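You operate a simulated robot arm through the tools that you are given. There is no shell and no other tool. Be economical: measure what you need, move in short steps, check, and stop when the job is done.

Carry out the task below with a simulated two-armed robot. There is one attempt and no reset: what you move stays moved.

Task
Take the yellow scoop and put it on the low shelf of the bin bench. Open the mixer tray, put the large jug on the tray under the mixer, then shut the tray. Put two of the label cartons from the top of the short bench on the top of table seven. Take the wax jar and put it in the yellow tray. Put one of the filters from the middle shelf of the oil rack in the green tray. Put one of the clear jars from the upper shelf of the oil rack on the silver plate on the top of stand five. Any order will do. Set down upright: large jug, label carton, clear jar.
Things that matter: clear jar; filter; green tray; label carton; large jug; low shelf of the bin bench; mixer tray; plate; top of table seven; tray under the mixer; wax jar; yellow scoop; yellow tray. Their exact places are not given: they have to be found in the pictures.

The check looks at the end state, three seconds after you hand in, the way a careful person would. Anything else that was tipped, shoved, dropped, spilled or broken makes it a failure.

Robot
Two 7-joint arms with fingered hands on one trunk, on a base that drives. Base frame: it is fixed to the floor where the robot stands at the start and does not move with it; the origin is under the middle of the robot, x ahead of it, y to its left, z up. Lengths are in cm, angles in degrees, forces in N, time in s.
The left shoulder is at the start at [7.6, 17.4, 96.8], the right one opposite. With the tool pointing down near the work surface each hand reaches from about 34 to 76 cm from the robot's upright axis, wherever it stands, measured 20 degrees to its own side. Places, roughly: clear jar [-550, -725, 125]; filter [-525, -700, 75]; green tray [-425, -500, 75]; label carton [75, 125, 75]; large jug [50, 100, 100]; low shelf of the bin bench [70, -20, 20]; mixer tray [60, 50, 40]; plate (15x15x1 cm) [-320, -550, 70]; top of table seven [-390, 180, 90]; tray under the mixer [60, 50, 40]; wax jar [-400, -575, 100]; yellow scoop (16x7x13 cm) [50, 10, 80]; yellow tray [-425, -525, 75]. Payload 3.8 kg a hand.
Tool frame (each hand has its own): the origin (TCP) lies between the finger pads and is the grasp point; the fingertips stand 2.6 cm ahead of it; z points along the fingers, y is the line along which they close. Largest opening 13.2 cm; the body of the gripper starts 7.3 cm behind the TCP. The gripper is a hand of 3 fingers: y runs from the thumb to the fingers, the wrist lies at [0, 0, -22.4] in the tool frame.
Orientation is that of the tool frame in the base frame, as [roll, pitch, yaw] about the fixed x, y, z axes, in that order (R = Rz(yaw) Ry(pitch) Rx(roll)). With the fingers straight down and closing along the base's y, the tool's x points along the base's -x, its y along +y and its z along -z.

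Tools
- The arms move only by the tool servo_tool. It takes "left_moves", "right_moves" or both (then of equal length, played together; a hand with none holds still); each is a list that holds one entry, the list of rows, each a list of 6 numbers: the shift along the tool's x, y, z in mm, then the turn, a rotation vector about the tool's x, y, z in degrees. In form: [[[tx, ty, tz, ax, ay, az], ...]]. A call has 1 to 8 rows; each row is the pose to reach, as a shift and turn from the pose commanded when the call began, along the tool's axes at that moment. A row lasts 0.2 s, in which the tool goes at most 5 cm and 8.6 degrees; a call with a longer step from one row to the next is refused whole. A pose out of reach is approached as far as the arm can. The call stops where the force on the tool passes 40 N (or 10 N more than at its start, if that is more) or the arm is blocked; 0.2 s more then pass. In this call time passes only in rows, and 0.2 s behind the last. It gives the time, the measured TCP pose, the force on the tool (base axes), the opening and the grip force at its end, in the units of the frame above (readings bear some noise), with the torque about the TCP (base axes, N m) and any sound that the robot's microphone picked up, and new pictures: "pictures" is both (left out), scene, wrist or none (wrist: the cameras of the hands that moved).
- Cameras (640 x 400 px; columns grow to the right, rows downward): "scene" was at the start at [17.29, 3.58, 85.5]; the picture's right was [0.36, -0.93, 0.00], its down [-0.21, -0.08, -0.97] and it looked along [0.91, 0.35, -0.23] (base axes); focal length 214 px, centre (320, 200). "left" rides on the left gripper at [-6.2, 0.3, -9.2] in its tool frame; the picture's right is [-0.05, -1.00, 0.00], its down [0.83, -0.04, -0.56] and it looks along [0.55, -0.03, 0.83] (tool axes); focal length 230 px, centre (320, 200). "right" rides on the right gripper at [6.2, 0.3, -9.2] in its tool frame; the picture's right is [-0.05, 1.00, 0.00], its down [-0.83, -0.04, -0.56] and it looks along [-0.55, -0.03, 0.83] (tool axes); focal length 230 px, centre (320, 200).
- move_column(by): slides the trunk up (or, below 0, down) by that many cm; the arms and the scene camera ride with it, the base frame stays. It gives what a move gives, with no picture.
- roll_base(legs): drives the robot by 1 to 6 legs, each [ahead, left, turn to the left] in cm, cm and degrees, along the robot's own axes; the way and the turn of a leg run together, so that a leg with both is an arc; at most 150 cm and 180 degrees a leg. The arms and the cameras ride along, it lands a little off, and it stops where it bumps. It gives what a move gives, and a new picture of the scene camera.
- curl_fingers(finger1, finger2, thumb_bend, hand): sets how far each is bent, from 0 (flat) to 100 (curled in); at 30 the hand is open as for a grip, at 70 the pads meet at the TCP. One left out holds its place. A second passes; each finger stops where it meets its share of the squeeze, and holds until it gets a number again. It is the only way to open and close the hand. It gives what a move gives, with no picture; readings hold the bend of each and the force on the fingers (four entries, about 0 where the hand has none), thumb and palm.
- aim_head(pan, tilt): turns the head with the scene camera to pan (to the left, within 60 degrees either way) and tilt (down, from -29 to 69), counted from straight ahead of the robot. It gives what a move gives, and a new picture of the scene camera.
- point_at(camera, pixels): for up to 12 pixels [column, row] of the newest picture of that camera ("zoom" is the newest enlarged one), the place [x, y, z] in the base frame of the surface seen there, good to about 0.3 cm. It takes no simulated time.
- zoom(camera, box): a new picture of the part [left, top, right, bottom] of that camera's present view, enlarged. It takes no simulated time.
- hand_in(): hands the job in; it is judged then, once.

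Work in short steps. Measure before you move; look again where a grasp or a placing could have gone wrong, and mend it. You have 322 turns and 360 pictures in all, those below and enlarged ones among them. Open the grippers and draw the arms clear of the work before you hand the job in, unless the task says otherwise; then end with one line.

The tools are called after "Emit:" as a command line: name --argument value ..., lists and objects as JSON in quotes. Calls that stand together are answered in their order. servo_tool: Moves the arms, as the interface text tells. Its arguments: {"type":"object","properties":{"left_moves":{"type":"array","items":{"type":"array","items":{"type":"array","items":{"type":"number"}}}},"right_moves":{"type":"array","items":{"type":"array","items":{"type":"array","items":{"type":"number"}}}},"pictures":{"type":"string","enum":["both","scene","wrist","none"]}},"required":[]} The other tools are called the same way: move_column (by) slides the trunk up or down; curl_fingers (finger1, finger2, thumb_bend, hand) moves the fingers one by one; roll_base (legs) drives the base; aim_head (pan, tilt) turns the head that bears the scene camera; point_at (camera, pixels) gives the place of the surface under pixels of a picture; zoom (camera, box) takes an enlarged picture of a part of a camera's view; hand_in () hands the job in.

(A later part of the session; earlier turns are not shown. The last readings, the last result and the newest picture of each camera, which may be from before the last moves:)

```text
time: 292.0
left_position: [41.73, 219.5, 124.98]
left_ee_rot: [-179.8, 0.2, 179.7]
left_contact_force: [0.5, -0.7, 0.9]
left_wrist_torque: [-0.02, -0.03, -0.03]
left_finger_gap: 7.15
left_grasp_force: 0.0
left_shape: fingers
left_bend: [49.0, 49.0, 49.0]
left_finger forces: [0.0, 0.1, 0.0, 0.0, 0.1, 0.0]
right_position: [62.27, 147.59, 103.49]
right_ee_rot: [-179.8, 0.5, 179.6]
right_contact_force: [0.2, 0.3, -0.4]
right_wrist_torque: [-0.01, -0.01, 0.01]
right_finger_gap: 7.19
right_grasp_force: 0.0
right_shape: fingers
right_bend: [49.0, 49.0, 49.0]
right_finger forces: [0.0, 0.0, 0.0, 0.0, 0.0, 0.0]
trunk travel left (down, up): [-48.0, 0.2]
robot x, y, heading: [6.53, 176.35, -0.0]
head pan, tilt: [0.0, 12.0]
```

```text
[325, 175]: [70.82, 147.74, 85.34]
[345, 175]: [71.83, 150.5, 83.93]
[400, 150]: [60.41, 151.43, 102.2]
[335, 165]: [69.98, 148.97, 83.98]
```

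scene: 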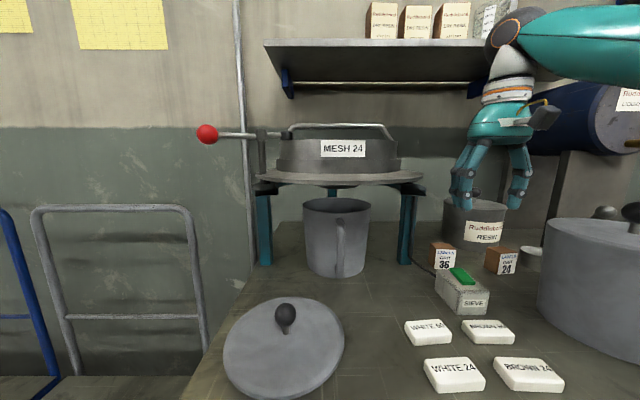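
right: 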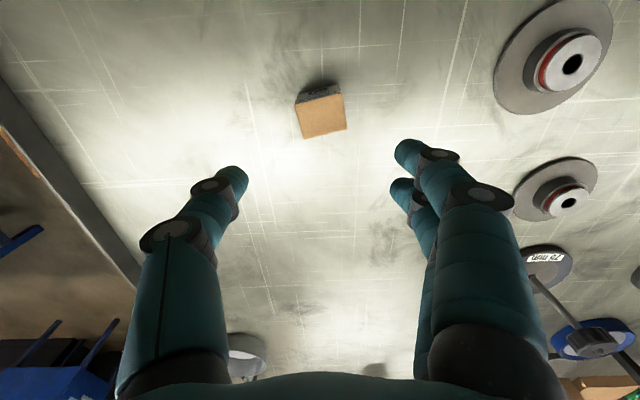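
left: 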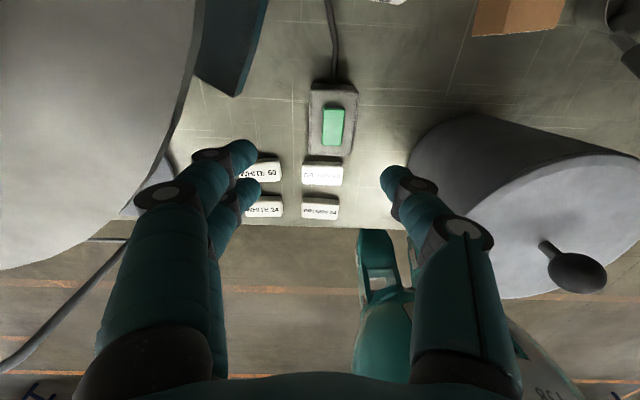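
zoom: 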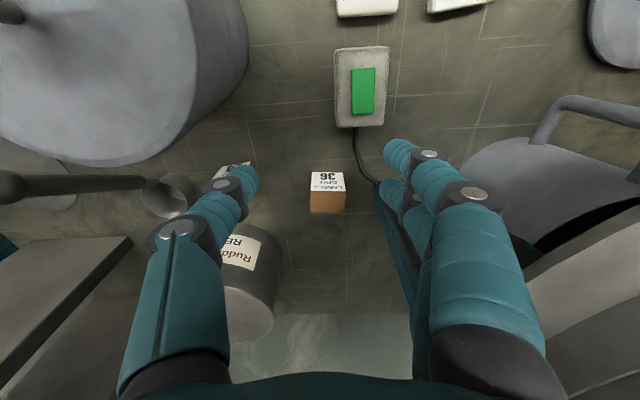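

Carton is centred at y≈147.9. I go 5 cm with the base, then arm forward and down, hand kept at y≈147.2 to clear the stand.

Emit:
roll_base --legs '[[5.2, -0.2, 0]]'

Emit:
servo_tool --right_moves '[[[-20, -2, 40, 0, 0, 0], [-40, -2, 70, 0, 0, 0], [-53, -2, 100, 0, 0, 0]]]' --pictures "wrist"

```text
time: 292.9
left_position: [46.72, 219.3, 125.01]
left_ee_rot: [-179.8, 0.2, 179.8]
left_contact_force: [-0.1, -0.3, 0.0]
left_wrist_torque: [0.04, 0.06, 0.03]
left_finger_gap: 7.14
left_grasp_force: 0.0
left_shape: fingers
left_bend: [49.0, 49.0, 49.0]
left_finger forces: [0.1, 0.1, 0.0, 0.0, 0.0, 0.1]
right_position: [67.29, 147.38, 103.73]
right_ee_rot: [-179.6, 0.7, 179.6]
right_contact_force: [-0.6, 0.5, 0.1]
right_wrist_torque: [-0.01, -0.05, -0.01]
right_finger_gap: 7.18
right_grasp_force: 0.1
right_shape: fingers
right_bend: [49.0, 49.0, 49.0]
right_finger forces: [0.0, 0.0, 0.1, 0.0, 0.0, 0.0]
trunk travel left (down, up): [-48.0, 0.2]
robot x, y, heading: [11.51, 175.89, -0.5]
head pan, tilt: [0.0, 12.0]
```

scene: 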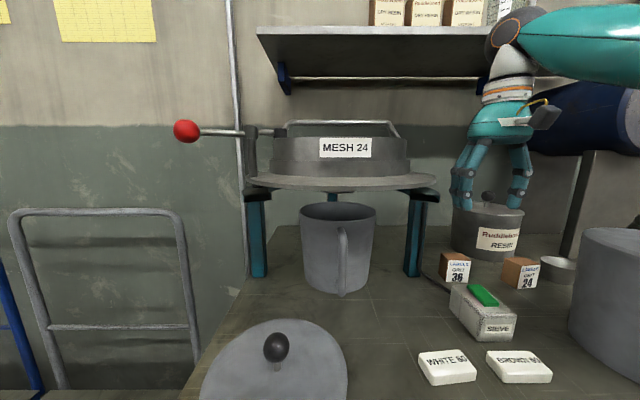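

```text
time: 293.7
left_position: [46.95, 219.39, 124.92]
left_ee_rot: [-179.9, 0.1, 179.6]
left_contact_force: [0.3, -0.1, -0.6]
left_wrist_torque: [0.0, -0.01, -0.01]
left_finger_gap: 7.14
left_grasp_force: 0.2
left_shape: fingers
left_bend: [49.0, 49.0, 49.0]
left_finger forces: [0.1, 0.1, 0.0, 0.0, 0.0, 0.0]
right_position: [72.77, 147.05, 93.53]
right_ee_rot: [-179.7, 0.4, 179.6]
right_contact_force: [0.6, 0.7, -0.1]
right_wrist_torque: [-0.01, 0.0, 0.01]
right_finger_gap: 7.14
right_grasp_force: 0.1
right_shape: fingers
right_bend: [49.0, 49.0, 49.0]
right_finger forces: [0.0, 0.1, 0.1, 0.0, 0.1, 0.0]
trunk travel left (down, up): [-48.0, 0.2]
robot x, y, heading: [11.87, 176.11, -0.5]
head pan, tilt: [0.0, 12.0]
```

right: 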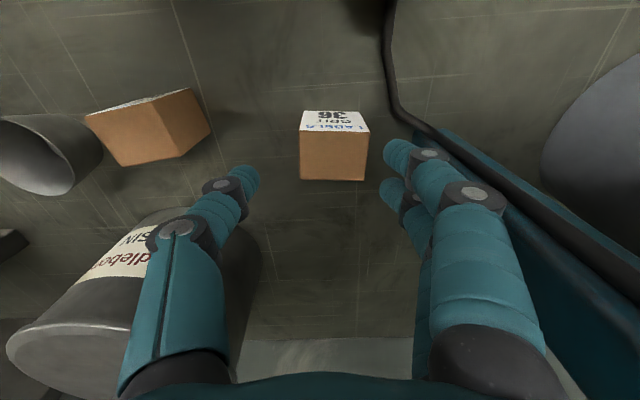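

Emit:
servo_tool --right_moves '[[[0, 3, 30, 0, 0, 0], [0, 4, 58, 0, 0, 0]]]' --pictures "wrist"

Emit:
curl_fingers --hand "right" --finger1 75 --finger2 75 --thumb_bend 75

```text
time: 294.3
left_position: [46.89, 219.34, 124.98]
left_ee_rot: [-179.9, 0.1, 179.5]
left_contact_force: [0.0, 0.2, -0.4]
left_wrist_torque: [-0.02, 0.02, -0.03]
left_finger_gap: 7.16
left_grasp_force: 0.1
left_shape: fingers
left_bend: [49.0, 49.0, 49.0]
left_finger forces: [0.0, 0.0, 0.1, 0.0, 0.0, 0.1]
right_position: [72.88, 147.42, 87.66]
right_ee_rot: [-179.8, 0.5, 179.6]
right_contact_force: [0.7, -0.4, -0.1]
right_wrist_torque: [-0.01, 0.03, -0.01]
right_finger_gap: 7.18
right_grasp_force: 0.1
right_shape: fingers
right_bend: [49.0, 49.0, 49.0]
right_finger forces: [0.0, 0.1, 0.1, 0.1, 0.0, 0.0]
trunk travel left (down, up): [-48.0, 0.2]
robot x, y, heading: [11.69, 176.1, -0.3]
head pan, tilt: [0.0, 12.0]
```

right: 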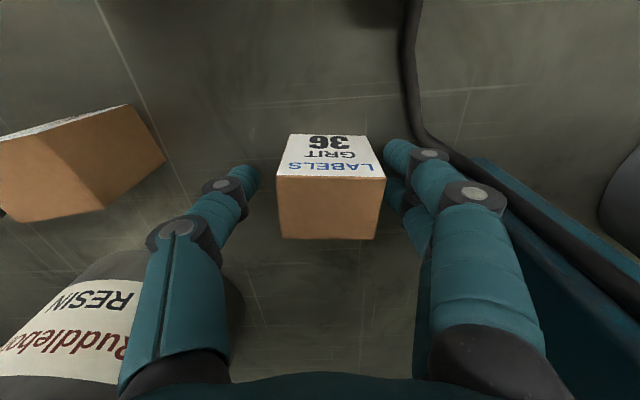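

```text
time: 295.3
left_position: [46.88, 219.41, 125.11]
left_ee_rot: [-179.9, 0.1, 179.6]
left_contact_force: [-0.5, 0.0, -1.4]
left_wrist_torque: [-0.01, -0.03, -0.01]
left_finger_gap: 7.15
left_grasp_force: 0.1
left_shape: fingers
left_bend: [49.0, 49.0, 49.0]
left_finger forces: [0.0, 0.0, 0.0, 0.0, 0.1, 0.0]
right_position: [72.86, 147.61, 87.7]
right_ee_rot: [-179.8, 0.5, 179.6]
right_contact_force: [-0.8, -1.0, 0.8]
right_wrist_torque: [0.0, -0.01, 0.0]
right_finger_gap: 4.17
right_grasp_force: 23.7
right_shape: fingers
right_bend: [60.0, 61.0, 63.0]
right_finger forces: [11.8, 12.0, 0.1, 0.0, 23.8, 0.0]
trunk travel left (down, up): [-48.0, 0.2]
robot x, y, heading: [11.52, 175.95, -0.2]
head pan, tilt: [0.0, 12.0]
```

Gripped at 24 N. I lift and retract, then drive back to table seven in one go.

Emit:
servo_tool --right_moves '[[[0, 0, -40, 0, 0, 0], [0, 0, -80, 0, 0, 0], [30, 0, -115, 0, 0, 0], [50, 0, -150, 0, 0, 0]]]' --pictures "wrist"

Emit:
roll_base --legs '[[-48, 0, 0], [0, 0, 180], [112, -27, 0], [112, -27, 0]]'

```text
time: 296.3
left_position: [46.77, 219.36, 124.99]
left_ee_rot: [-180.0, 0.3, 179.7]
left_contact_force: [-0.5, -0.6, 0.6]
left_wrist_torque: [-0.04, 0.0, -0.01]
left_finger_gap: 7.14
left_grasp_force: 0.0
left_shape: fingers
left_bend: [49.0, 49.0, 49.0]
left_finger forces: [0.0, 0.0, 0.0, 0.1, 0.1, 0.0]
right_position: [67.66, 147.45, 103.02]
right_ee_rot: [-179.7, 0.5, 179.6]
right_contact_force: [0.3, -0.4, -0.3]
right_wrist_torque: [-0.01, -0.01, -0.01]
right_finger_gap: 4.14
right_grasp_force: 23.2
right_shape: fingers
right_bend: [60.0, 61.0, 63.0]
right_finger forces: [11.8, 11.9, 0.0, 0.1, 23.6, 0.1]
trunk travel left (down, up): [-48.0, 0.2]
robot x, y, heading: [11.6, 176.05, -0.3]
head pan, tilt: [0.0, 12.0]
```

right: 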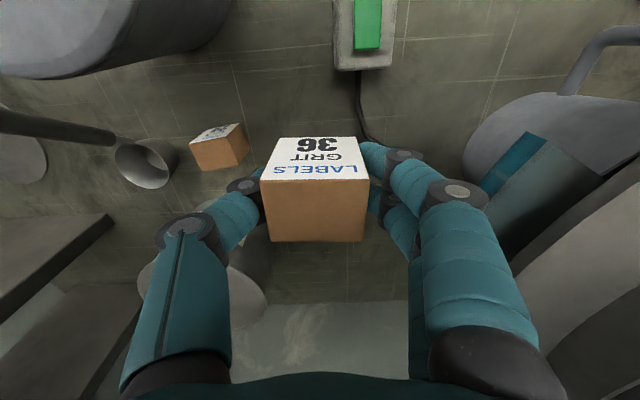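

```text
time: 317.6
left_position: [-298.13, 192.05, 124.92]
left_ee_rot: [-179.8, 0.2, -0.9]
left_contact_force: [-0.1, -0.1, 1.1]
left_wrist_torque: [-0.03, 0.0, 0.02]
left_finger_gap: 7.15
left_grasp_force: 0.1
left_shape: fingers
left_bend: [49.0, 49.0, 49.0]
left_finger forces: [0.1, 0.0, 0.0, 0.1, 0.1, 0.0]
right_position: [-318.34, 264.24, 102.95]
right_ee_rot: [-179.8, 0.5, -1.0]
right_contact_force: [-0.5, 0.2, 0.2]
right_wrist_torque: [-0.01, -0.04, 0.0]
right_finger_gap: 4.12
right_grasp_force: 23.3
right_shape: fingers
right_bend: [60.0, 61.0, 63.0]
right_finger forces: [11.3, 11.7, 0.0, 0.1, 23.0, 0.0]
trunk travel left (down, up): [-48.0, 0.2]
robot x, y, heading: [-262.72, 234.83, 179.1]
head pan, tilt: [0.0, 12.0]
```

scene: 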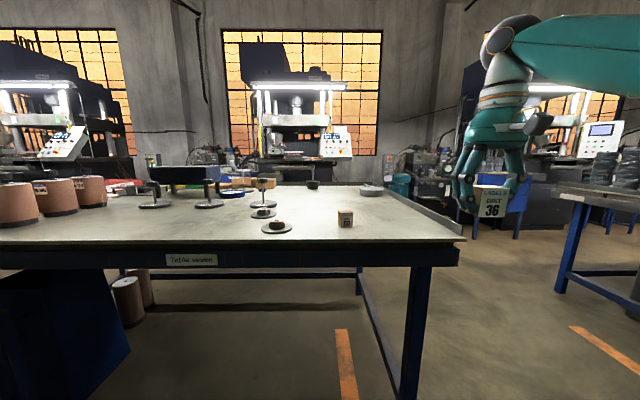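

I go ahead 33.7 and 8 left to put it at about (-352,256), then lower.

Emit:
roll_base --legs '[[33.7, 8, 0.8]]'

Emit:
servo_tool --right_moves '[[[0, 0, 45, 0, 0, 0], [0, 0, 90, 0, 0, 0], [0, 0, 120, 0, 0, 0], [0, 0, 128, 0, 0, 0], [0, 0, 131, 0, 0, 0], [0, 0, 134, 0, 0, 0]]]' --pictures "wrist"

```text
time: 319.8
left_position: [-330.94, 183.86, 124.95]
left_ee_rot: [-179.9, 0.3, 0.1]
left_contact_force: [-0.9, -0.7, -0.4]
left_wrist_torque: [-0.04, 0.03, 0.02]
left_finger_gap: 7.14
left_grasp_force: 0.1
left_shape: fingers
left_bend: [49.0, 49.0, 49.0]
left_finger forces: [0.0, 0.0, 0.0, 0.0, 0.1, 0.0]
right_position: [-352.14, 255.42, 102.82]
right_ee_rot: [-179.8, 0.5, -0.1]
right_contact_force: [-0.3, 0.2, -1.1]
right_wrist_torque: [-0.02, 0.02, 0.0]
right_finger_gap: 4.07
right_grasp_force: 22.4
right_shape: fingers
right_bend: [60.0, 61.0, 63.0]
right_finger forces: [11.4, 11.6, 0.1, 0.0, 23.0, 0.0]
trunk travel left (down, up): [-48.0, 0.2]
robot x, y, heading: [-295.76, 227.24, -180.0]
head pan, tilt: [0.0, 12.0]
```

scene: 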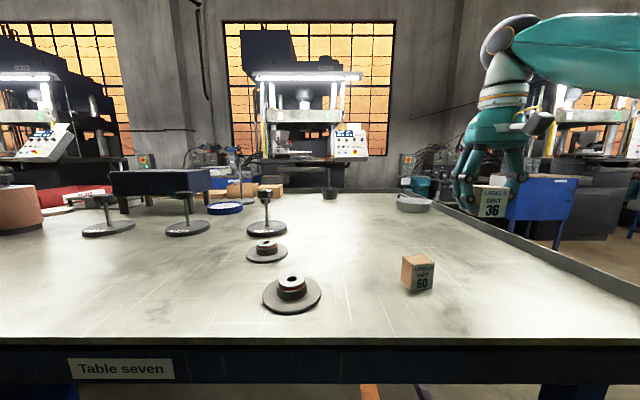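

```text
time: 321.2
left_position: [-330.84, 183.74, 124.97]
left_ee_rot: [-179.9, 0.2, 0.0]
left_contact_force: [-0.1, 0.7, 0.5]
left_wrist_torque: [0.03, 0.02, 0.0]
left_finger_gap: 7.15
left_grasp_force: 0.0
left_shape: fingers
left_bend: [49.0, 49.0, 49.0]
left_finger forces: [0.0, 0.0, 0.0, 0.0, 0.0, 0.0]
right_position: [-352.39, 255.34, 89.62]
right_ee_rot: [-179.7, 0.6, -0.1]
right_contact_force: [-0.5, 0.3, 4.1]
right_wrist_torque: [0.11, -0.03, -0.04]
right_finger_gap: 4.1
right_grasp_force: 23.7
right_shape: fingers
right_bend: [60.0, 61.0, 63.0]
right_finger forces: [11.8, 11.8, 0.0, 0.0, 24.2, 0.0]
trunk travel left (down, up): [-48.0, 0.2]
robot x, y, heading: [-295.68, 226.94, -180.0]
head pan, tilt: [0.0, 12.0]
```

right: 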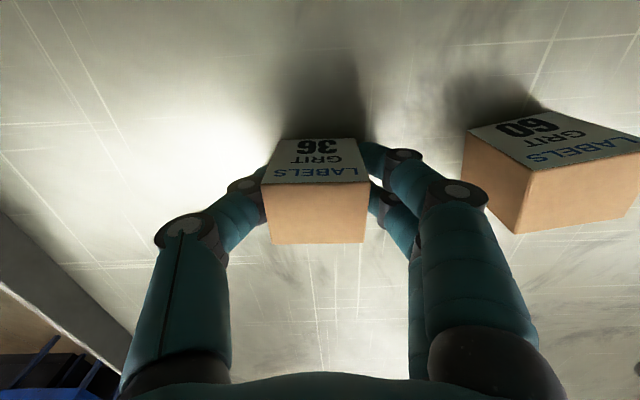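

Touching (4 N). I open just a little and rise.

Emit:
curl_fingers --hand "right" --finger1 53 --finger2 53 --thumb_bend 53

Emit:
servo_tool --right_moves '[[[0, 0, -30, 0, 0, 0], [0, 0, -75, 0, 0, 0], [0, 0, -120, 0, 0, 0], [0, 0, -150, 0, 0, 0]]]' --pictures "scene"

```text
time: 322.2
left_position: [-330.91, 183.78, 124.85]
left_ee_rot: [-180.0, 0.1, 0.1]
left_contact_force: [-0.4, -0.2, 0.7]
left_wrist_torque: [-0.03, -0.03, 0.03]
left_finger_gap: 7.16
left_grasp_force: 0.1
left_shape: fingers
left_bend: [49.0, 49.0, 49.0]
left_finger forces: [0.0, 0.0, 0.0, 0.0, 0.0, 0.0]
right_position: [-352.39, 255.53, 89.48]
right_ee_rot: [-179.8, 0.4, -0.1]
right_contact_force: [0.0, 0.5, -0.7]
right_wrist_torque: [0.05, -0.02, -0.01]
right_finger_gap: 5.72
right_grasp_force: 0.0
right_shape: fingers
right_bend: [53.0, 53.0, 53.0]
right_finger forces: [0.0, 0.1, 0.0, 0.0, 0.1, 0.0]
trunk travel left (down, up): [-48.0, 0.2]
robot x, y, heading: [-295.73, 227.01, -179.6]
head pan, tilt: [0.0, 12.0]
```

```text
time: 323.2
left_position: [-330.84, 183.68, 124.99]
left_ee_rot: [-179.9, 0.2, 0.0]
left_contact_force: [-0.4, -0.1, -0.5]
left_wrist_torque: [0.02, -0.02, 0.0]
left_finger_gap: 7.13
left_grasp_force: 0.1
left_shape: fingers
left_bend: [49.0, 49.0, 49.0]
left_finger forces: [0.0, 0.1, 0.0, 0.0, 0.0, 0.0]
right_position: [-351.88, 255.32, 104.52]
right_ee_rot: [-179.8, 0.4, -0.1]
right_contact_force: [-0.8, 0.3, 0.5]
right_wrist_torque: [0.03, 0.0, 0.02]
right_finger_gap: 5.73
right_grasp_force: 0.0
right_shape: fingers
right_bend: [53.0, 53.0, 53.0]
right_finger forces: [0.1, 0.0, 0.0, 0.1, 0.0, 0.0]
trunk travel left (down, up): [-48.0, 0.2]
robot x, y, heading: [-295.6, 227.08, -179.9]
head pan, tilt: [0.0, 12.0]
```

scene: 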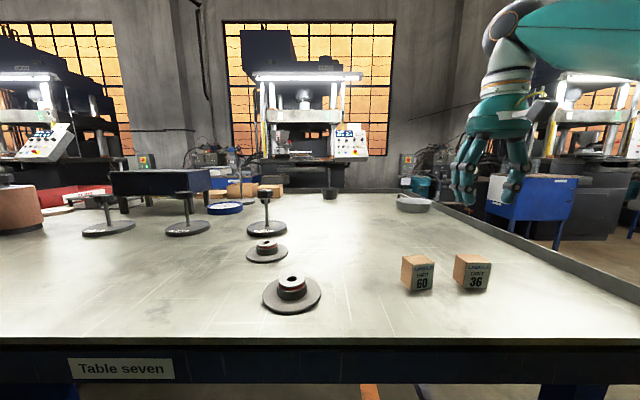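

Both cartons stand upright on table seven. Next the far area: I back into the aisle and turn to face -y.

Emit:
roll_base --legs '[[-125, 0, 0], [0, 0, 90]]'

```text
time: 333.3
left_position: [-128.08, 192.87, 125.07]
left_ee_rot: [-179.9, 0.2, 90.3]
left_contact_force: [0.7, 0.2, 0.5]
left_wrist_torque: [-0.01, 0.01, -0.01]
left_finger_gap: 7.11
left_grasp_force: 0.0
left_shape: fingers
left_bend: [49.0, 49.0, 49.0]
left_finger forces: [0.0, 0.0, 0.1, 0.0, 0.0, 0.0]
right_position: [-199.56, 171.02, 104.48]
right_ee_rot: [-179.8, 0.4, 90.2]
right_contact_force: [0.4, 0.4, 0.3]
right_wrist_torque: [-0.01, -0.03, -0.01]
right_finger_gap: 5.71
right_grasp_force: 0.0
right_shape: fingers
right_bend: [53.0, 53.0, 53.0]
right_finger forces: [0.0, 0.0, 0.0, 0.0, 0.0, 0.0]
trunk travel left (down, up): [-48.0, 0.2]
robot x, y, heading: [-171.91, 227.77, -89.8]
head pan, tilt: [0.0, 12.0]
```

scene: 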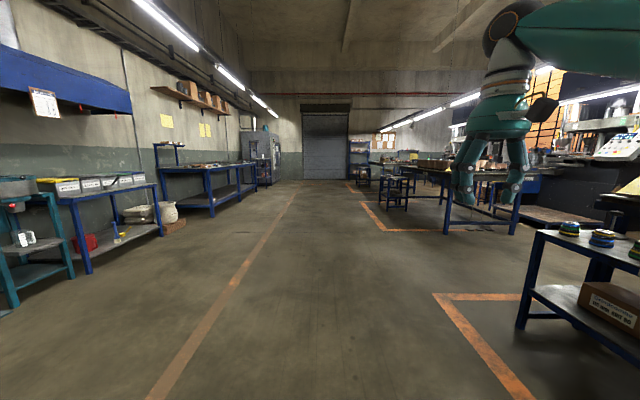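

The aisle is clear. I drive 640 cm down it.

Emit:
roll_base --legs '[[140, 0, 0], [140, 0, 0], [140, 0, 0], [140, 0, 0], [80, 0, 0]]'

Emit:
aim_head --pan -40 --tilt 15

```text
time: 363.7
left_position: [-115.55, -442.12, 125.06]
left_ee_rot: [-179.9, 0.2, 90.8]
left_contact_force: [0.0, 0.4, 0.4]
left_wrist_torque: [0.0, 0.04, 0.03]
left_finger_gap: 7.16
left_grasp_force: 0.0
left_shape: fingers
left_bend: [49.0, 49.0, 49.0]
left_finger forces: [0.1, 0.0, 0.0, 0.0, 0.0, 0.0]
right_position: [-186.9, -464.31, 104.54]
right_ee_rot: [-179.7, 0.5, 90.7]
right_contact_force: [-0.1, 0.3, -0.7]
right_wrist_torque: [-0.02, 0.0, -0.03]
right_finger_gap: 5.73
right_grasp_force: 0.0
right_shape: fingers
right_bend: [53.0, 53.0, 53.0]
right_finger forces: [0.0, 0.0, 0.0, 0.1, 0.0, 0.0]
trunk travel left (down, up): [-48.0, 0.2]
robot x, y, heading: [-159.78, -407.81, -88.9]
head pan, tilt: [0.0, 12.0]
```

scene: 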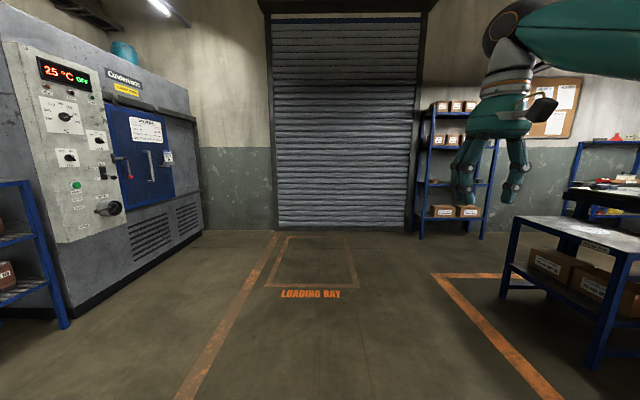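

```text
time: 364.8
left_position: [-115.67, -442.2, 125.03]
left_ee_rot: [-179.9, 0.2, 90.8]
left_contact_force: [-0.2, 1.1, -0.2]
left_wrist_torque: [0.0, 0.01, 0.02]
left_finger_gap: 7.16
left_grasp_force: 0.1
left_shape: fingers
left_bend: [49.0, 49.0, 49.0]
left_finger forces: [0.1, 0.1, 0.0, 0.0, 0.0, 0.0]
right_position: [-186.91, -464.33, 104.64]
right_ee_rot: [-179.9, 0.5, 90.7]
right_contact_force: [-0.7, -0.5, -0.4]
right_wrist_torque: [-0.02, -0.02, -0.02]
right_finger_gap: 5.72
right_grasp_force: 0.1
right_shape: fingers
right_bend: [53.0, 53.0, 53.0]
right_finger forces: [0.0, 0.0, 0.0, 0.0, 0.0, 0.0]
trunk travel left (down, up): [-48.0, 0.2]
robot x, y, heading: [-159.41, -407.69, -89.1]
head pan, tilt: [-40.0, 15.0]
```

scene: 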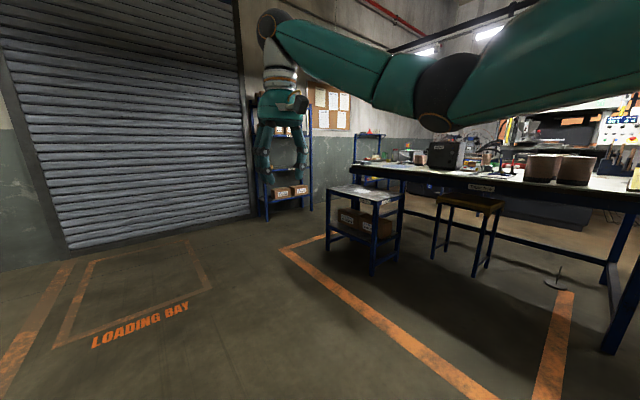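

Stand five and table five are ahead-right. I turn to face -x and move to about (-225,-505) for a survey.

Emit:
roll_base --legs '[[0, 0, -91], [60, 100, 0]]'

Emit:
aim_head --pan 0 --tilt 18

Emit:
zoom --camera "scene" --box '[120, 100, 440, 300]'

```text
time: 377.8
left_position: [-258.63, -548.96, 124.98]
left_ee_rot: [-179.8, 0.2, -2.0]
left_contact_force: [0.5, 0.2, -0.5]
left_wrist_torque: [0.0, 0.0, -0.01]
left_finger_gap: 7.15
left_grasp_force: 0.1
left_shape: fingers
left_bend: [49.0, 49.0, 49.0]
left_finger forces: [0.0, 0.0, 0.0, 0.0, 0.0, 0.1]
right_position: [-277.29, -476.73, 104.47]
right_ee_rot: [-179.8, 0.6, -2.1]
right_contact_force: [-0.2, -0.3, -0.4]
right_wrist_torque: [-0.03, -0.01, -0.02]
right_finger_gap: 5.72
right_grasp_force: 0.2
right_shape: fingers
right_bend: [53.0, 53.0, 53.0]
right_finger forces: [0.0, 0.0, 0.0, 0.0, 0.0, 0.0]
trunk travel left (down, up): [-48.0, 0.2]
robot x, y, heading: [-221.93, -506.83, 178.2]
head pan, tilt: [-40.0, 15.0]
```

scene: 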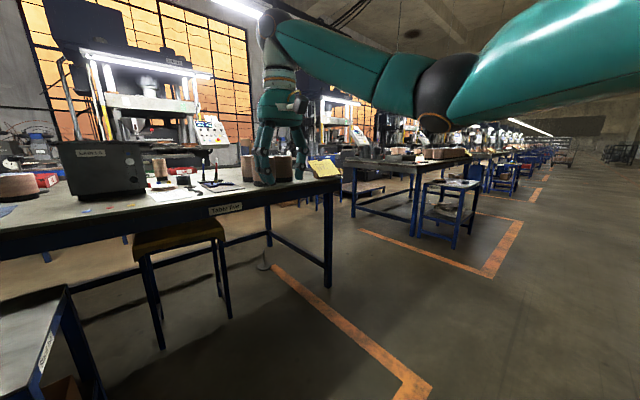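

```text
time: 378.9
left_position: [-258.59, -548.83, 124.95]
left_ee_rot: [-180.0, 0.2, -2.0]
left_contact_force: [0.0, -0.5, -0.3]
left_wrist_torque: [0.0, 0.02, -0.02]
left_finger_gap: 7.14
left_grasp_force: 0.1
left_shape: fingers
left_bend: [49.0, 49.0, 49.0]
left_finger forces: [0.1, 0.1, 0.0, 0.0, 0.0, 0.0]
right_position: [-277.31, -476.66, 104.49]
right_ee_rot: [-179.7, 0.5, -2.1]
right_contact_force: [-0.2, 0.4, 0.2]
right_wrist_torque: [-0.02, 0.02, 0.0]
right_finger_gap: 5.73
right_grasp_force: 0.2
right_shape: fingers
right_bend: [53.0, 53.0, 53.0]
right_finger forces: [0.1, 0.0, 0.0, 0.1, 0.0, 0.0]
trunk travel left (down, up): [-48.0, 0.2]
robot x, y, heading: [-222.46, -506.65, 178.2]
head pan, tilt: [0.0, 18.0]
```

scene: 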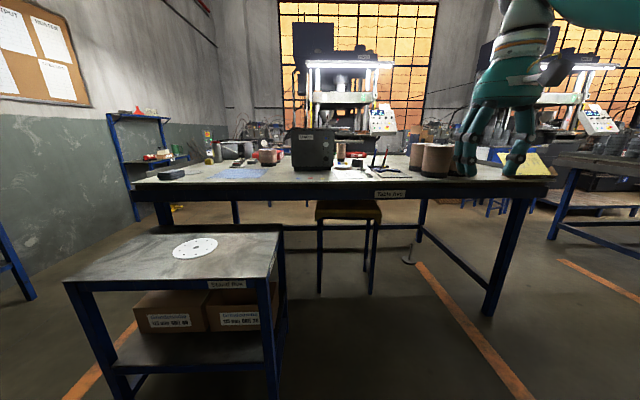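

```text
2.00 times, centred on (280, 200) of scene
```

zoom: 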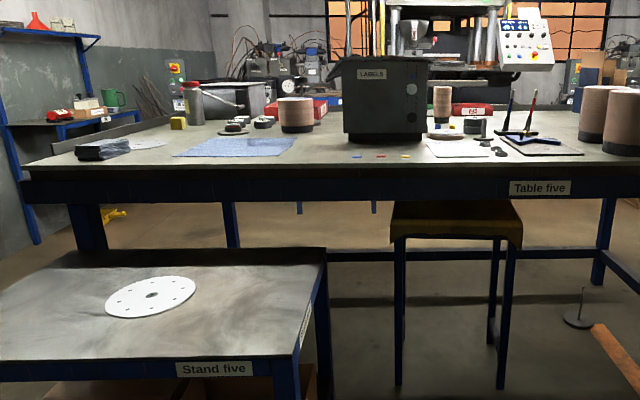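

I zoom at table five's top to find wax jar and trays.

Emit:
zoom --camera "scene" --box '[190, 120, 300, 185]'

Emit:
zoom --camera "scene" --box '[290, 120, 430, 190]'

```text
5.82 times, centred on (245, 152) of scene
```

zoom: 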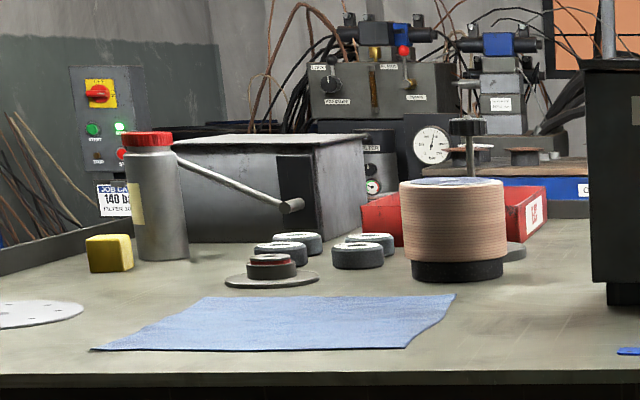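

```text
4.57 times, centred on (360, 155) of scene
```

zoom: 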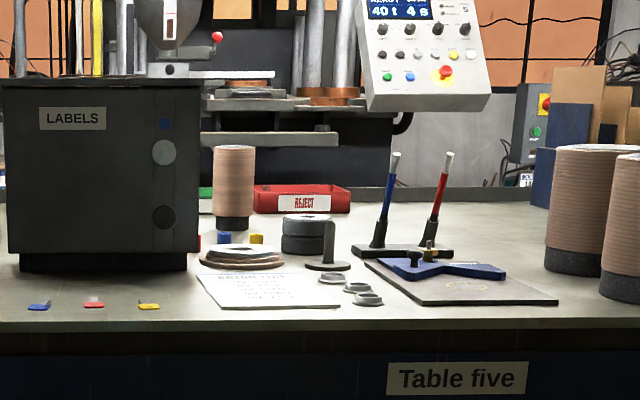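

Emit:
point_at --camera "scene" --pixels '[[216, 153], [216, 164], [208, 163], [277, 157], [355, 165], [335, 163], [287, 153], [313, 165], [268, 155], [300, 181], [195, 248], [240, 175]]'

Emit:
zoom --camera "scene" --box '[100, 95, 200, 175]'

```text
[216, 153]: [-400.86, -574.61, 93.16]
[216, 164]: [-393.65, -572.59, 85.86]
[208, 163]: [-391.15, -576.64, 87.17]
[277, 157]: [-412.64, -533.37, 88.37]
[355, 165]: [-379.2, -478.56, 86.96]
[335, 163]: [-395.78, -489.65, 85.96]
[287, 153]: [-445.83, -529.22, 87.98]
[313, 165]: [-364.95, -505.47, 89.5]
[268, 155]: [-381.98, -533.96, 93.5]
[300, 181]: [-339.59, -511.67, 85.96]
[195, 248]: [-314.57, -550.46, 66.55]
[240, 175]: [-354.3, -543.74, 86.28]
```

```text
5.00 times, centred on (150, 135) of scene
```

zoom: 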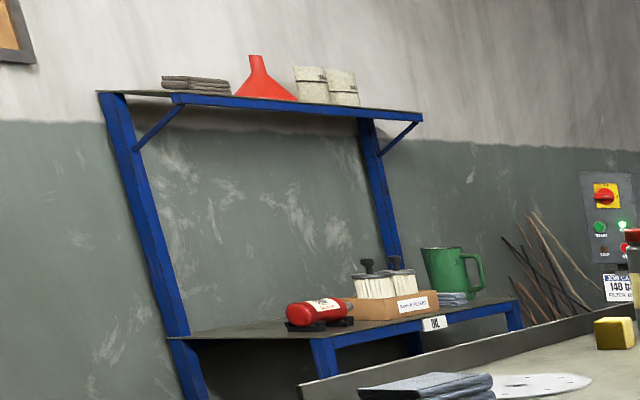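

The red-lidded metal bottle at (-401,-575) matches the wax jar. The trays are at the back of the table. I go round to the south end of table five to look from there.

Emit:
roll_base --legs '[[0, 146, 1.8], [115, 0, 0], [0, 0, -75]]'

Emit:
zoom --camera "scene" --box '[0, 60, 640, 400]'

```text
time: 393.6
left_position: [-277.15, -697.42, 125.23]
left_ee_rot: [-179.8, -1.2, -0.1]
left_contact_force: [15.6, -1.4, 3.3]
left_wrist_torque: [0.08, 1.98, 0.15]
left_finger_gap: 7.14
left_grasp_force: 0.1
left_shape: fingers
left_bend: [49.0, 49.0, 49.0]
left_finger forces: [0.0, 0.0, 0.0, 0.1, 0.0, 0.0]
right_position: [-299.23, -625.95, 104.43]
right_ee_rot: [-179.7, 0.3, -0.1]
right_contact_force: [0.1, -1.1, -0.2]
right_wrist_torque: [0.0, 0.0, -0.02]
right_finger_gap: 5.71
right_grasp_force: 0.0
right_shape: fingers
right_bend: [53.0, 53.0, 53.0]
right_finger forces: [0.0, 0.0, 0.0, 0.0, 0.0, 0.1]
trunk travel left (down, up): [-48.0, 0.2]
robot x, y, heading: [-243.28, -653.9, -179.7]
head pan, tilt: [0.0, 18.0]
stopped in leg 2: the force on the tool passed its limit at 124 N (the readings are from after the stop); the commanded pose is now the measured one
```

scene: 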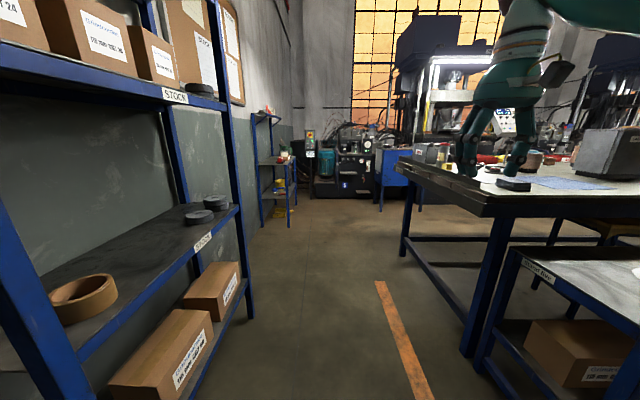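

```text
1.00 times, centred on (320, 230) of scene (not enlarged: the box is as wide or as high as the picture)
```

zoom: 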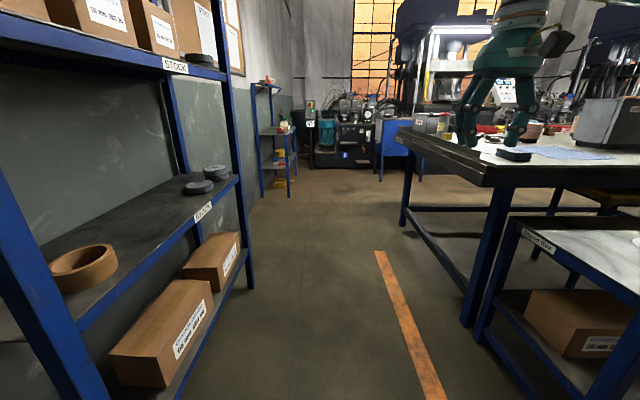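

My left hand bumped the stock rack upright. I back off at once and look at the rack.

Emit:
roll_base --legs '[[-14, 0, 0]]'

Emit:
servo_tool --left_moves '[[[0, -40, 0, 0, 0, 0], [0, -80, 0, 0, 0, 0], [0, -120, 0, 0, 0, 0], [20, -160, 0, 0, 0, 0]]]' --pictures "none"

Emit:
aim_head --pan 30 --tilt 5

```text
time: 394.9
left_position: [-263.86, -697.32, 125.0]
left_ee_rot: [-179.9, -1.3, -0.1]
left_contact_force: [0.5, 1.0, 0.4]
left_wrist_torque: [0.01, 0.0, 0.02]
left_finger_gap: 7.13
left_grasp_force: 0.0
left_shape: fingers
left_bend: [49.0, 49.0, 49.0]
left_finger forces: [0.0, 0.0, 0.0, 0.1, 0.0, 0.0]
right_position: [-285.71, -625.83, 104.18]
right_ee_rot: [-179.6, 0.1, 0.0]
right_contact_force: [0.0, -0.3, -0.2]
right_wrist_torque: [-0.02, -0.01, -0.03]
right_finger_gap: 5.74
right_grasp_force: 0.0
right_shape: fingers
right_bend: [53.0, 53.0, 53.0]
right_finger forces: [0.0, 0.0, 0.0, 0.0, 0.0, 0.0]
trunk travel left (down, up): [-48.0, 0.2]
robot x, y, heading: [-229.75, -653.75, -180.0]
head pan, tilt: [0.0, 18.0]
```

scene: 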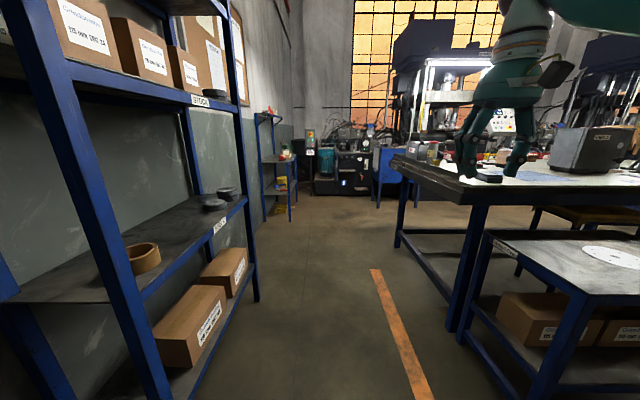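

```text
time: 395.9
left_position: [-261.82, -681.51, 125.29]
left_ee_rot: [-179.9, -1.3, -0.2]
left_contact_force: [-0.2, 0.6, -0.1]
left_wrist_torque: [0.03, 0.0, 0.0]
left_finger_gap: 7.15
left_grasp_force: 0.1
left_shape: fingers
left_bend: [49.0, 49.0, 49.0]
left_finger forces: [0.0, 0.0, 0.0, 0.0, 0.1, 0.0]
right_position: [-285.63, -625.75, 104.42]
right_ee_rot: [-179.8, 0.2, -0.2]
right_contact_force: [-0.1, -0.5, -0.4]
right_wrist_torque: [-0.01, 0.01, -0.02]
right_finger_gap: 5.73
right_grasp_force: 0.1
right_shape: fingers
right_bend: [53.0, 53.0, 53.0]
right_finger forces: [0.0, 0.0, 0.0, 0.0, 0.0, 0.1]
trunk travel left (down, up): [-48.0, 0.2]
robot x, y, heading: [-229.53, -653.71, -179.8]
head pan, tilt: [0.0, 18.0]
```

```text
time: 396.9
left_position: [-261.89, -681.56, 125.17]
left_ee_rot: [-179.9, -1.3, -0.1]
left_contact_force: [-0.4, -0.3, 0.3]
left_wrist_torque: [-0.02, 0.0, -0.01]
left_finger_gap: 7.17
left_grasp_force: 0.1
left_shape: fingers
left_bend: [49.0, 49.0, 49.0]
left_finger forces: [0.0, 0.1, 0.0, 0.1, 0.0, 0.1]
right_position: [-285.77, -625.9, 104.25]
right_ee_rot: [-179.7, 0.2, -0.1]
right_contact_force: [-0.8, 0.6, 0.4]
right_wrist_torque: [-0.01, 0.0, 0.01]
right_finger_gap: 5.74
right_grasp_force: 0.1
right_shape: fingers
right_bend: [53.0, 53.0, 53.0]
right_finger forces: [0.1, 0.1, 0.1, 0.0, 0.0, 0.0]
trunk travel left (down, up): [-48.0, 0.2]
robot x, y, heading: [-229.65, -653.88, -180.0]
head pan, tilt: [30.0, 5.0]
```

scene: 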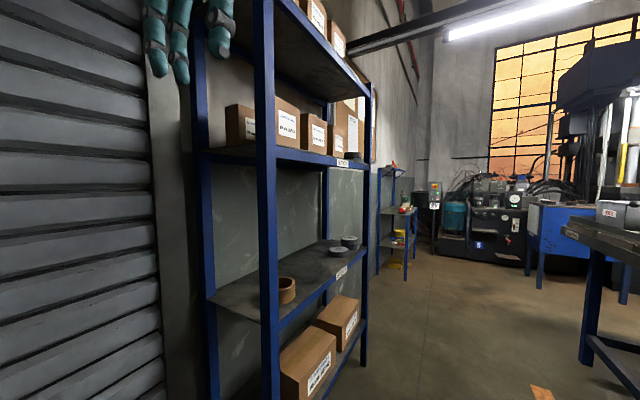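

The rack looks undisturbed. I measure its posts, the table corner and the oil rack to plan a safe path.

Emit:
point_at --camera "scene" --pixels '[[268, 250], [366, 250], [408, 245], [378, 215], [400, 210], [578, 228], [585, 300], [392, 168]]'

Emit:
zoom --camera "scene" --box '[350, 140, 470, 290]'

```text
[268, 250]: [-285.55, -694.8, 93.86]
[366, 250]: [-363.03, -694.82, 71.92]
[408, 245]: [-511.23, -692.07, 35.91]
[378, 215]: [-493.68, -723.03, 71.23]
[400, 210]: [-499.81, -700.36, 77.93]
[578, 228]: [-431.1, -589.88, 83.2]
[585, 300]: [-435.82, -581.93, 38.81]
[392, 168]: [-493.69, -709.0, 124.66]
```

```text
2.67 times, centred on (410, 215) of scene
```

zoom: 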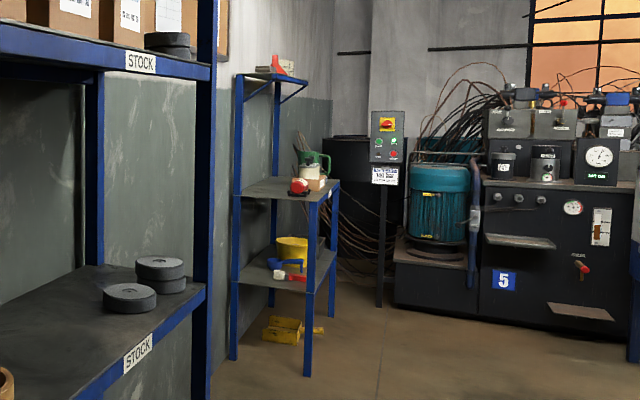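

Table five spans x -340..-431 with its south end at y -590. I drive west between rack and table to (-430,-662), then turn to face +y toward the wax jar.

Emit:
roll_base --legs '[[0, -4, 0], [100, 0, 0], [100, 0, 0], [0, 14, 0], [0, 0, -90]]'

Emit:
aim_head --pan -5 --tilt 20

```text
time: 400.5
left_position: [-308.54, -676.72, 127.36]
left_ee_rot: [178.9, 1.9, 0.6]
left_contact_force: [-0.3, 0.1, -0.7]
left_wrist_torque: [0.0, 0.0, -0.01]
left_finger_gap: 7.14
left_grasp_force: 0.0
left_shape: fingers
left_bend: [49.0, 49.0, 49.0]
left_finger forces: [0.0, 0.0, 0.0, 0.1, 0.1, 0.1]
right_position: [-334.07, -622.27, 104.99]
right_ee_rot: [179.8, 1.3, 1.3]
right_contact_force: [0.3, 0.1, 0.0]
right_wrist_torque: [-0.02, -0.02, -0.02]
right_finger_gap: 5.75
right_grasp_force: 0.2
right_shape: fingers
right_bend: [53.0, 53.0, 53.0]
right_finger forces: [0.0, 0.0, 0.1, 0.0, 0.0, 0.0]
trunk travel left (down, up): [-48.0, 0.2]
robot x, y, heading: [-279.57, -649.87, -178.5]
head pan, tilt: [30.0, 5.0]
stopped in leg 2: the robot was blocked; the commanded pose is now the measured one
```

scene: 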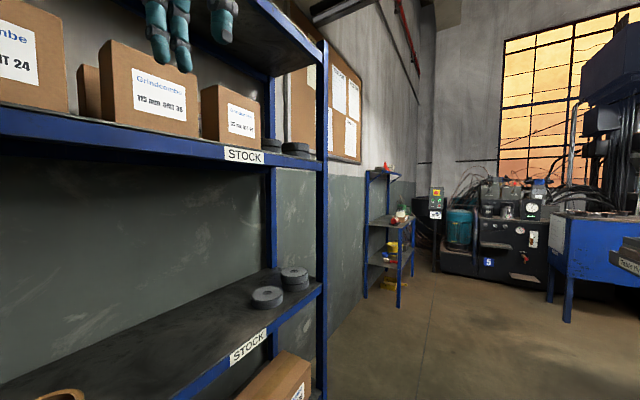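

```text
time: 401.5
left_position: [-308.62, -676.57, 127.33]
left_ee_rot: [179.0, 1.8, 0.4]
left_contact_force: [0.8, 0.3, 0.4]
left_wrist_torque: [0.03, 0.02, 0.0]
left_finger_gap: 7.16
left_grasp_force: 0.1
left_shape: fingers
left_bend: [49.0, 49.0, 49.0]
left_finger forces: [0.0, 0.0, 0.0, 0.1, 0.0, 0.0]
right_position: [-334.12, -622.03, 105.33]
right_ee_rot: [179.7, 1.6, 1.1]
right_contact_force: [-0.5, -0.3, -0.4]
right_wrist_torque: [-0.03, 0.03, 0.0]
right_finger_gap: 5.72
right_grasp_force: 0.0
right_shape: fingers
right_bend: [53.0, 53.0, 53.0]
right_finger forces: [0.0, 0.1, 0.0, 0.1, 0.0, 0.1]
trunk travel left (down, up): [-48.0, 0.2]
robot x, y, heading: [-279.29, -649.63, -178.4]
head pan, tilt: [-5.0, 20.0]
```

scene: 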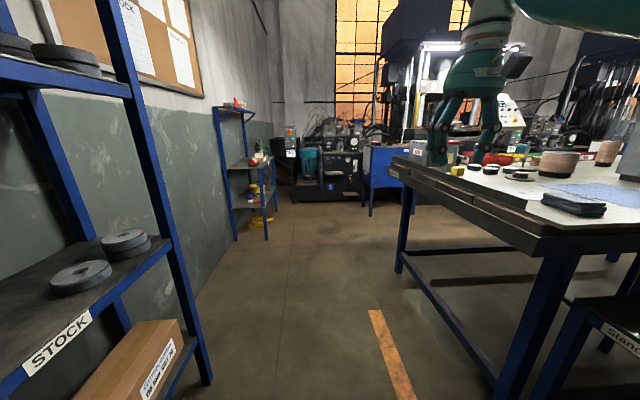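

The left elbow probably met the rack post. I back 4 cm, shift 14 cm toward the table and continue.

Emit:
roll_base --legs '[[-5, 0, -1.6], [0, -14, 0], [75, 0, 0], [73, 0, 0]]'

```text
time: 411.1
left_position: [-453.94, -661.3, 126.0]
left_ee_rot: [179.8, 0.2, -1.8]
left_contact_force: [-0.1, 0.8, -0.1]
left_wrist_torque: [-0.01, 0.01, 0.0]
left_finger_gap: 7.16
left_grasp_force: 0.2
left_shape: fingers
left_bend: [49.0, 49.0, 49.0]
left_finger forces: [0.0, 0.0, 0.0, 0.1, 0.0, 0.0]
right_position: [-476.44, -605.26, 104.35]
right_ee_rot: [-179.6, 0.2, -1.3]
right_contact_force: [-0.2, 0.1, 0.1]
right_wrist_torque: [-0.02, 0.02, 0.01]
right_finger_gap: 5.74
right_grasp_force: 0.1
right_shape: fingers
right_bend: [53.0, 53.0, 53.0]
right_finger forces: [0.0, 0.0, 0.0, 0.0, 0.1, 0.0]
trunk travel left (down, up): [-48.0, 0.2]
robot x, y, heading: [-421.14, -634.46, 179.3]
head pan, tilt: [-5.0, 20.0]
```

scene: 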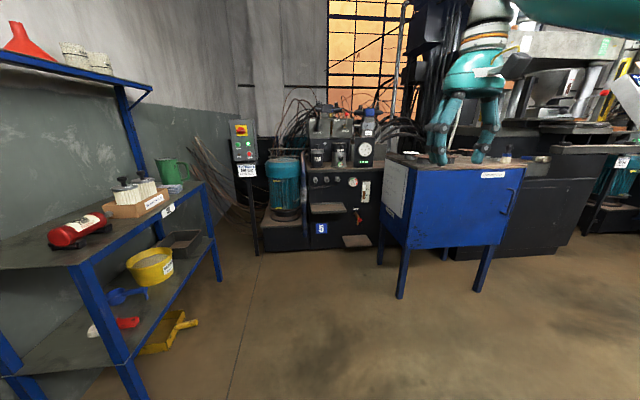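

I'm past the rack. I look right at table five's rear for the trays.

Emit:
aim_head --pan -60 --tilt 25

```text
time: 412.3
left_position: [-453.78, -661.35, 126.13]
left_ee_rot: [179.8, 0.0, -1.9]
left_contact_force: [0.2, -0.3, 0.8]
left_wrist_torque: [0.01, 0.02, -0.03]
left_finger_gap: 7.17
left_grasp_force: 0.1
left_shape: fingers
left_bend: [49.0, 49.0, 49.0]
left_finger forces: [0.1, 0.1, 0.0, 0.0, 0.0, 0.0]
right_position: [-476.46, -605.34, 104.2]
right_ee_rot: [-179.6, 0.3, -1.3]
right_contact_force: [0.3, -0.4, 0.2]
right_wrist_torque: [-0.02, -0.03, 0.01]
right_finger_gap: 5.75
right_grasp_force: 0.1
right_shape: fingers
right_bend: [53.0, 53.0, 53.0]
right_finger forces: [0.0, 0.0, 0.0, 0.1, 0.1, 0.1]
trunk travel left (down, up): [-48.0, 0.2]
robot x, y, heading: [-421.19, -634.39, 179.0]
head pan, tilt: [-60.0, 25.0]
```

scene: 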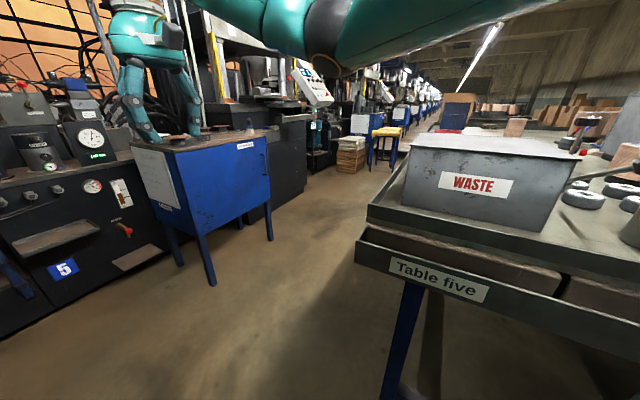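

There is a clear aisle behind the table. I measure the cabinet and the table's back edge.

Emit:
point_at --camera "scene" --pixels '[[212, 285], [271, 238], [265, 150], [360, 255], [405, 195], [450, 155], [345, 165], [480, 110], [245, 145], [375, 160]]'

```text
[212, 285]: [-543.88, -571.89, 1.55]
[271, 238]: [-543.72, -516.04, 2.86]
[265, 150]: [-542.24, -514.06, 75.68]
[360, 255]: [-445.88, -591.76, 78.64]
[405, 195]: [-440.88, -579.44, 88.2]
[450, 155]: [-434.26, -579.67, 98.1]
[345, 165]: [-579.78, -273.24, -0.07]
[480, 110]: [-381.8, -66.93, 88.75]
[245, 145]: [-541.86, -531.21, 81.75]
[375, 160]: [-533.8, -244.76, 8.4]
```

The aisle (x -446 to -543) fits the robot. I turn left around to face +x, back up and move into the aisle behind the table.

Emit:
roll_base --legs '[[0, 0, 90], [0, 0, 91], [-55, 12, 0], [-12, 45, 0]]'

Emit:
aim_head --pan 10 --tilt 28

```text
time: 427.4
left_position: [-460.6, -552.86, 126.11]
left_ee_rot: [179.8, 0.0, -178.2]
left_contact_force: [-0.7, -0.4, -0.5]
left_wrist_torque: [0.01, -0.02, 0.04]
left_finger_gap: 7.13
left_grasp_force: 0.0
left_shape: fingers
left_bend: [49.0, 49.0, 49.0]
left_finger forces: [0.1, 0.0, 0.0, 0.1, 0.0, 0.0]
right_position: [-434.49, -607.17, 104.36]
right_ee_rot: [-179.7, 0.2, -177.8]
right_contact_force: [-0.1, 0.2, 0.7]
right_wrist_torque: [-0.04, -0.04, 0.0]
right_finger_gap: 5.74
right_grasp_force: 0.0
right_shape: fingers
right_bend: [53.0, 53.0, 53.0]
right_finger forces: [0.1, 0.0, 0.0, 0.0, 0.0, 0.0]
trunk travel left (down, up): [-48.0, 0.2]
robot x, y, heading: [-491.62, -581.55, 2.8]
head pan, tilt: [-60.0, 25.0]
```

scene: 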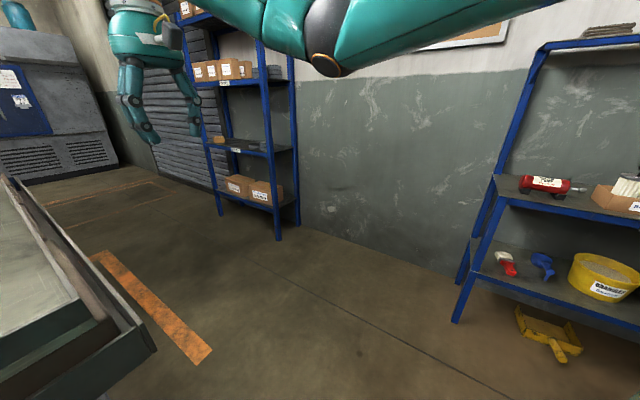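

```text
time: 428.8
left_position: [-460.58, -552.95, 126.06]
left_ee_rot: [179.8, 0.1, -178.2]
left_contact_force: [-0.9, 0.0, 0.3]
left_wrist_torque: [-0.02, -0.04, -0.03]
left_finger_gap: 7.13
left_grasp_force: 0.1
left_shape: fingers
left_bend: [49.0, 49.0, 49.0]
left_finger forces: [0.0, 0.0, 0.1, 0.1, 0.1, 0.0]
right_position: [-434.62, -607.15, 104.37]
right_ee_rot: [-179.7, 0.2, -177.8]
right_contact_force: [-0.2, 0.2, -0.9]
right_wrist_torque: [-0.03, 0.0, 0.03]
right_finger_gap: 5.73
right_grasp_force: 0.1
right_shape: fingers
right_bend: [53.0, 53.0, 53.0]
right_finger forces: [0.0, 0.0, 0.1, 0.0, 0.1, 0.1]
trunk travel left (down, up): [-48.0, 0.2]
robot x, y, heading: [-491.6, -581.55, 2.6]
head pan, tilt: [10.0, 28.0]
```

scene: 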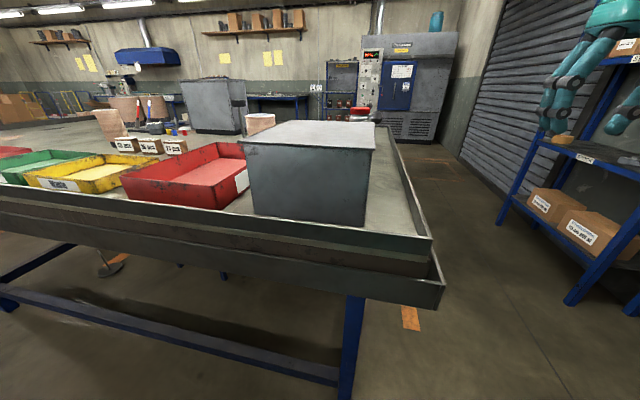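

The red, yellow and green trays lie along the back edge; the wax jar's red lid shows behind the waste box at (360,115). I measure.

Emit:
point_at --camera "scene" --pixels '[[90, 170], [40, 182], [130, 162], [70, 160], [30, 162], [15, 170], [190, 175], [360, 114], [310, 140], [370, 155], [300, 225], [55, 185]]'

Emit:
zoom --camera "scene" --box '[0, 100, 280, 240]'

```text
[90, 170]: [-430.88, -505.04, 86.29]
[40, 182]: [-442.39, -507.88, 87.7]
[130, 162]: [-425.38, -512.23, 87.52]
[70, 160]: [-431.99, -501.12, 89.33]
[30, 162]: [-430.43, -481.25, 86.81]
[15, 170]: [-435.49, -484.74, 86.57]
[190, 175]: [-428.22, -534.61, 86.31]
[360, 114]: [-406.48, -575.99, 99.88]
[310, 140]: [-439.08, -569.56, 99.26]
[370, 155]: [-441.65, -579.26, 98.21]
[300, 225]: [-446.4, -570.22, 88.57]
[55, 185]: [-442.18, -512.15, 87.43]
```

```text
2.29 times, centred on (140, 170) of scene
```

zoom: 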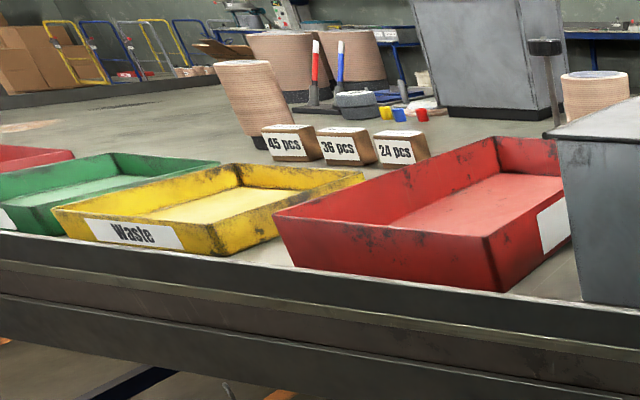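

Emit:
point_at --camera "zoom" --pixels '[[225, 245], [60, 212], [362, 175], [235, 166], [200, 205], [110, 190], [55, 228], [215, 165], [115, 155], [400, 235], [480, 280], [280, 225]]'

```text
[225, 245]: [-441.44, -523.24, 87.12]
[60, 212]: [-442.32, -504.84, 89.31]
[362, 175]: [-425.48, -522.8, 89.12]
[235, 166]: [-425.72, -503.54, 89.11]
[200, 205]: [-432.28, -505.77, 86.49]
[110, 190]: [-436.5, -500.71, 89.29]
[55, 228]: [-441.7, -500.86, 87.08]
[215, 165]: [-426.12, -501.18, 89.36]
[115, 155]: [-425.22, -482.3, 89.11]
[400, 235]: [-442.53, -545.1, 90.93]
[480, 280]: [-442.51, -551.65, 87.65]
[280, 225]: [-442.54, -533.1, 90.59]
```

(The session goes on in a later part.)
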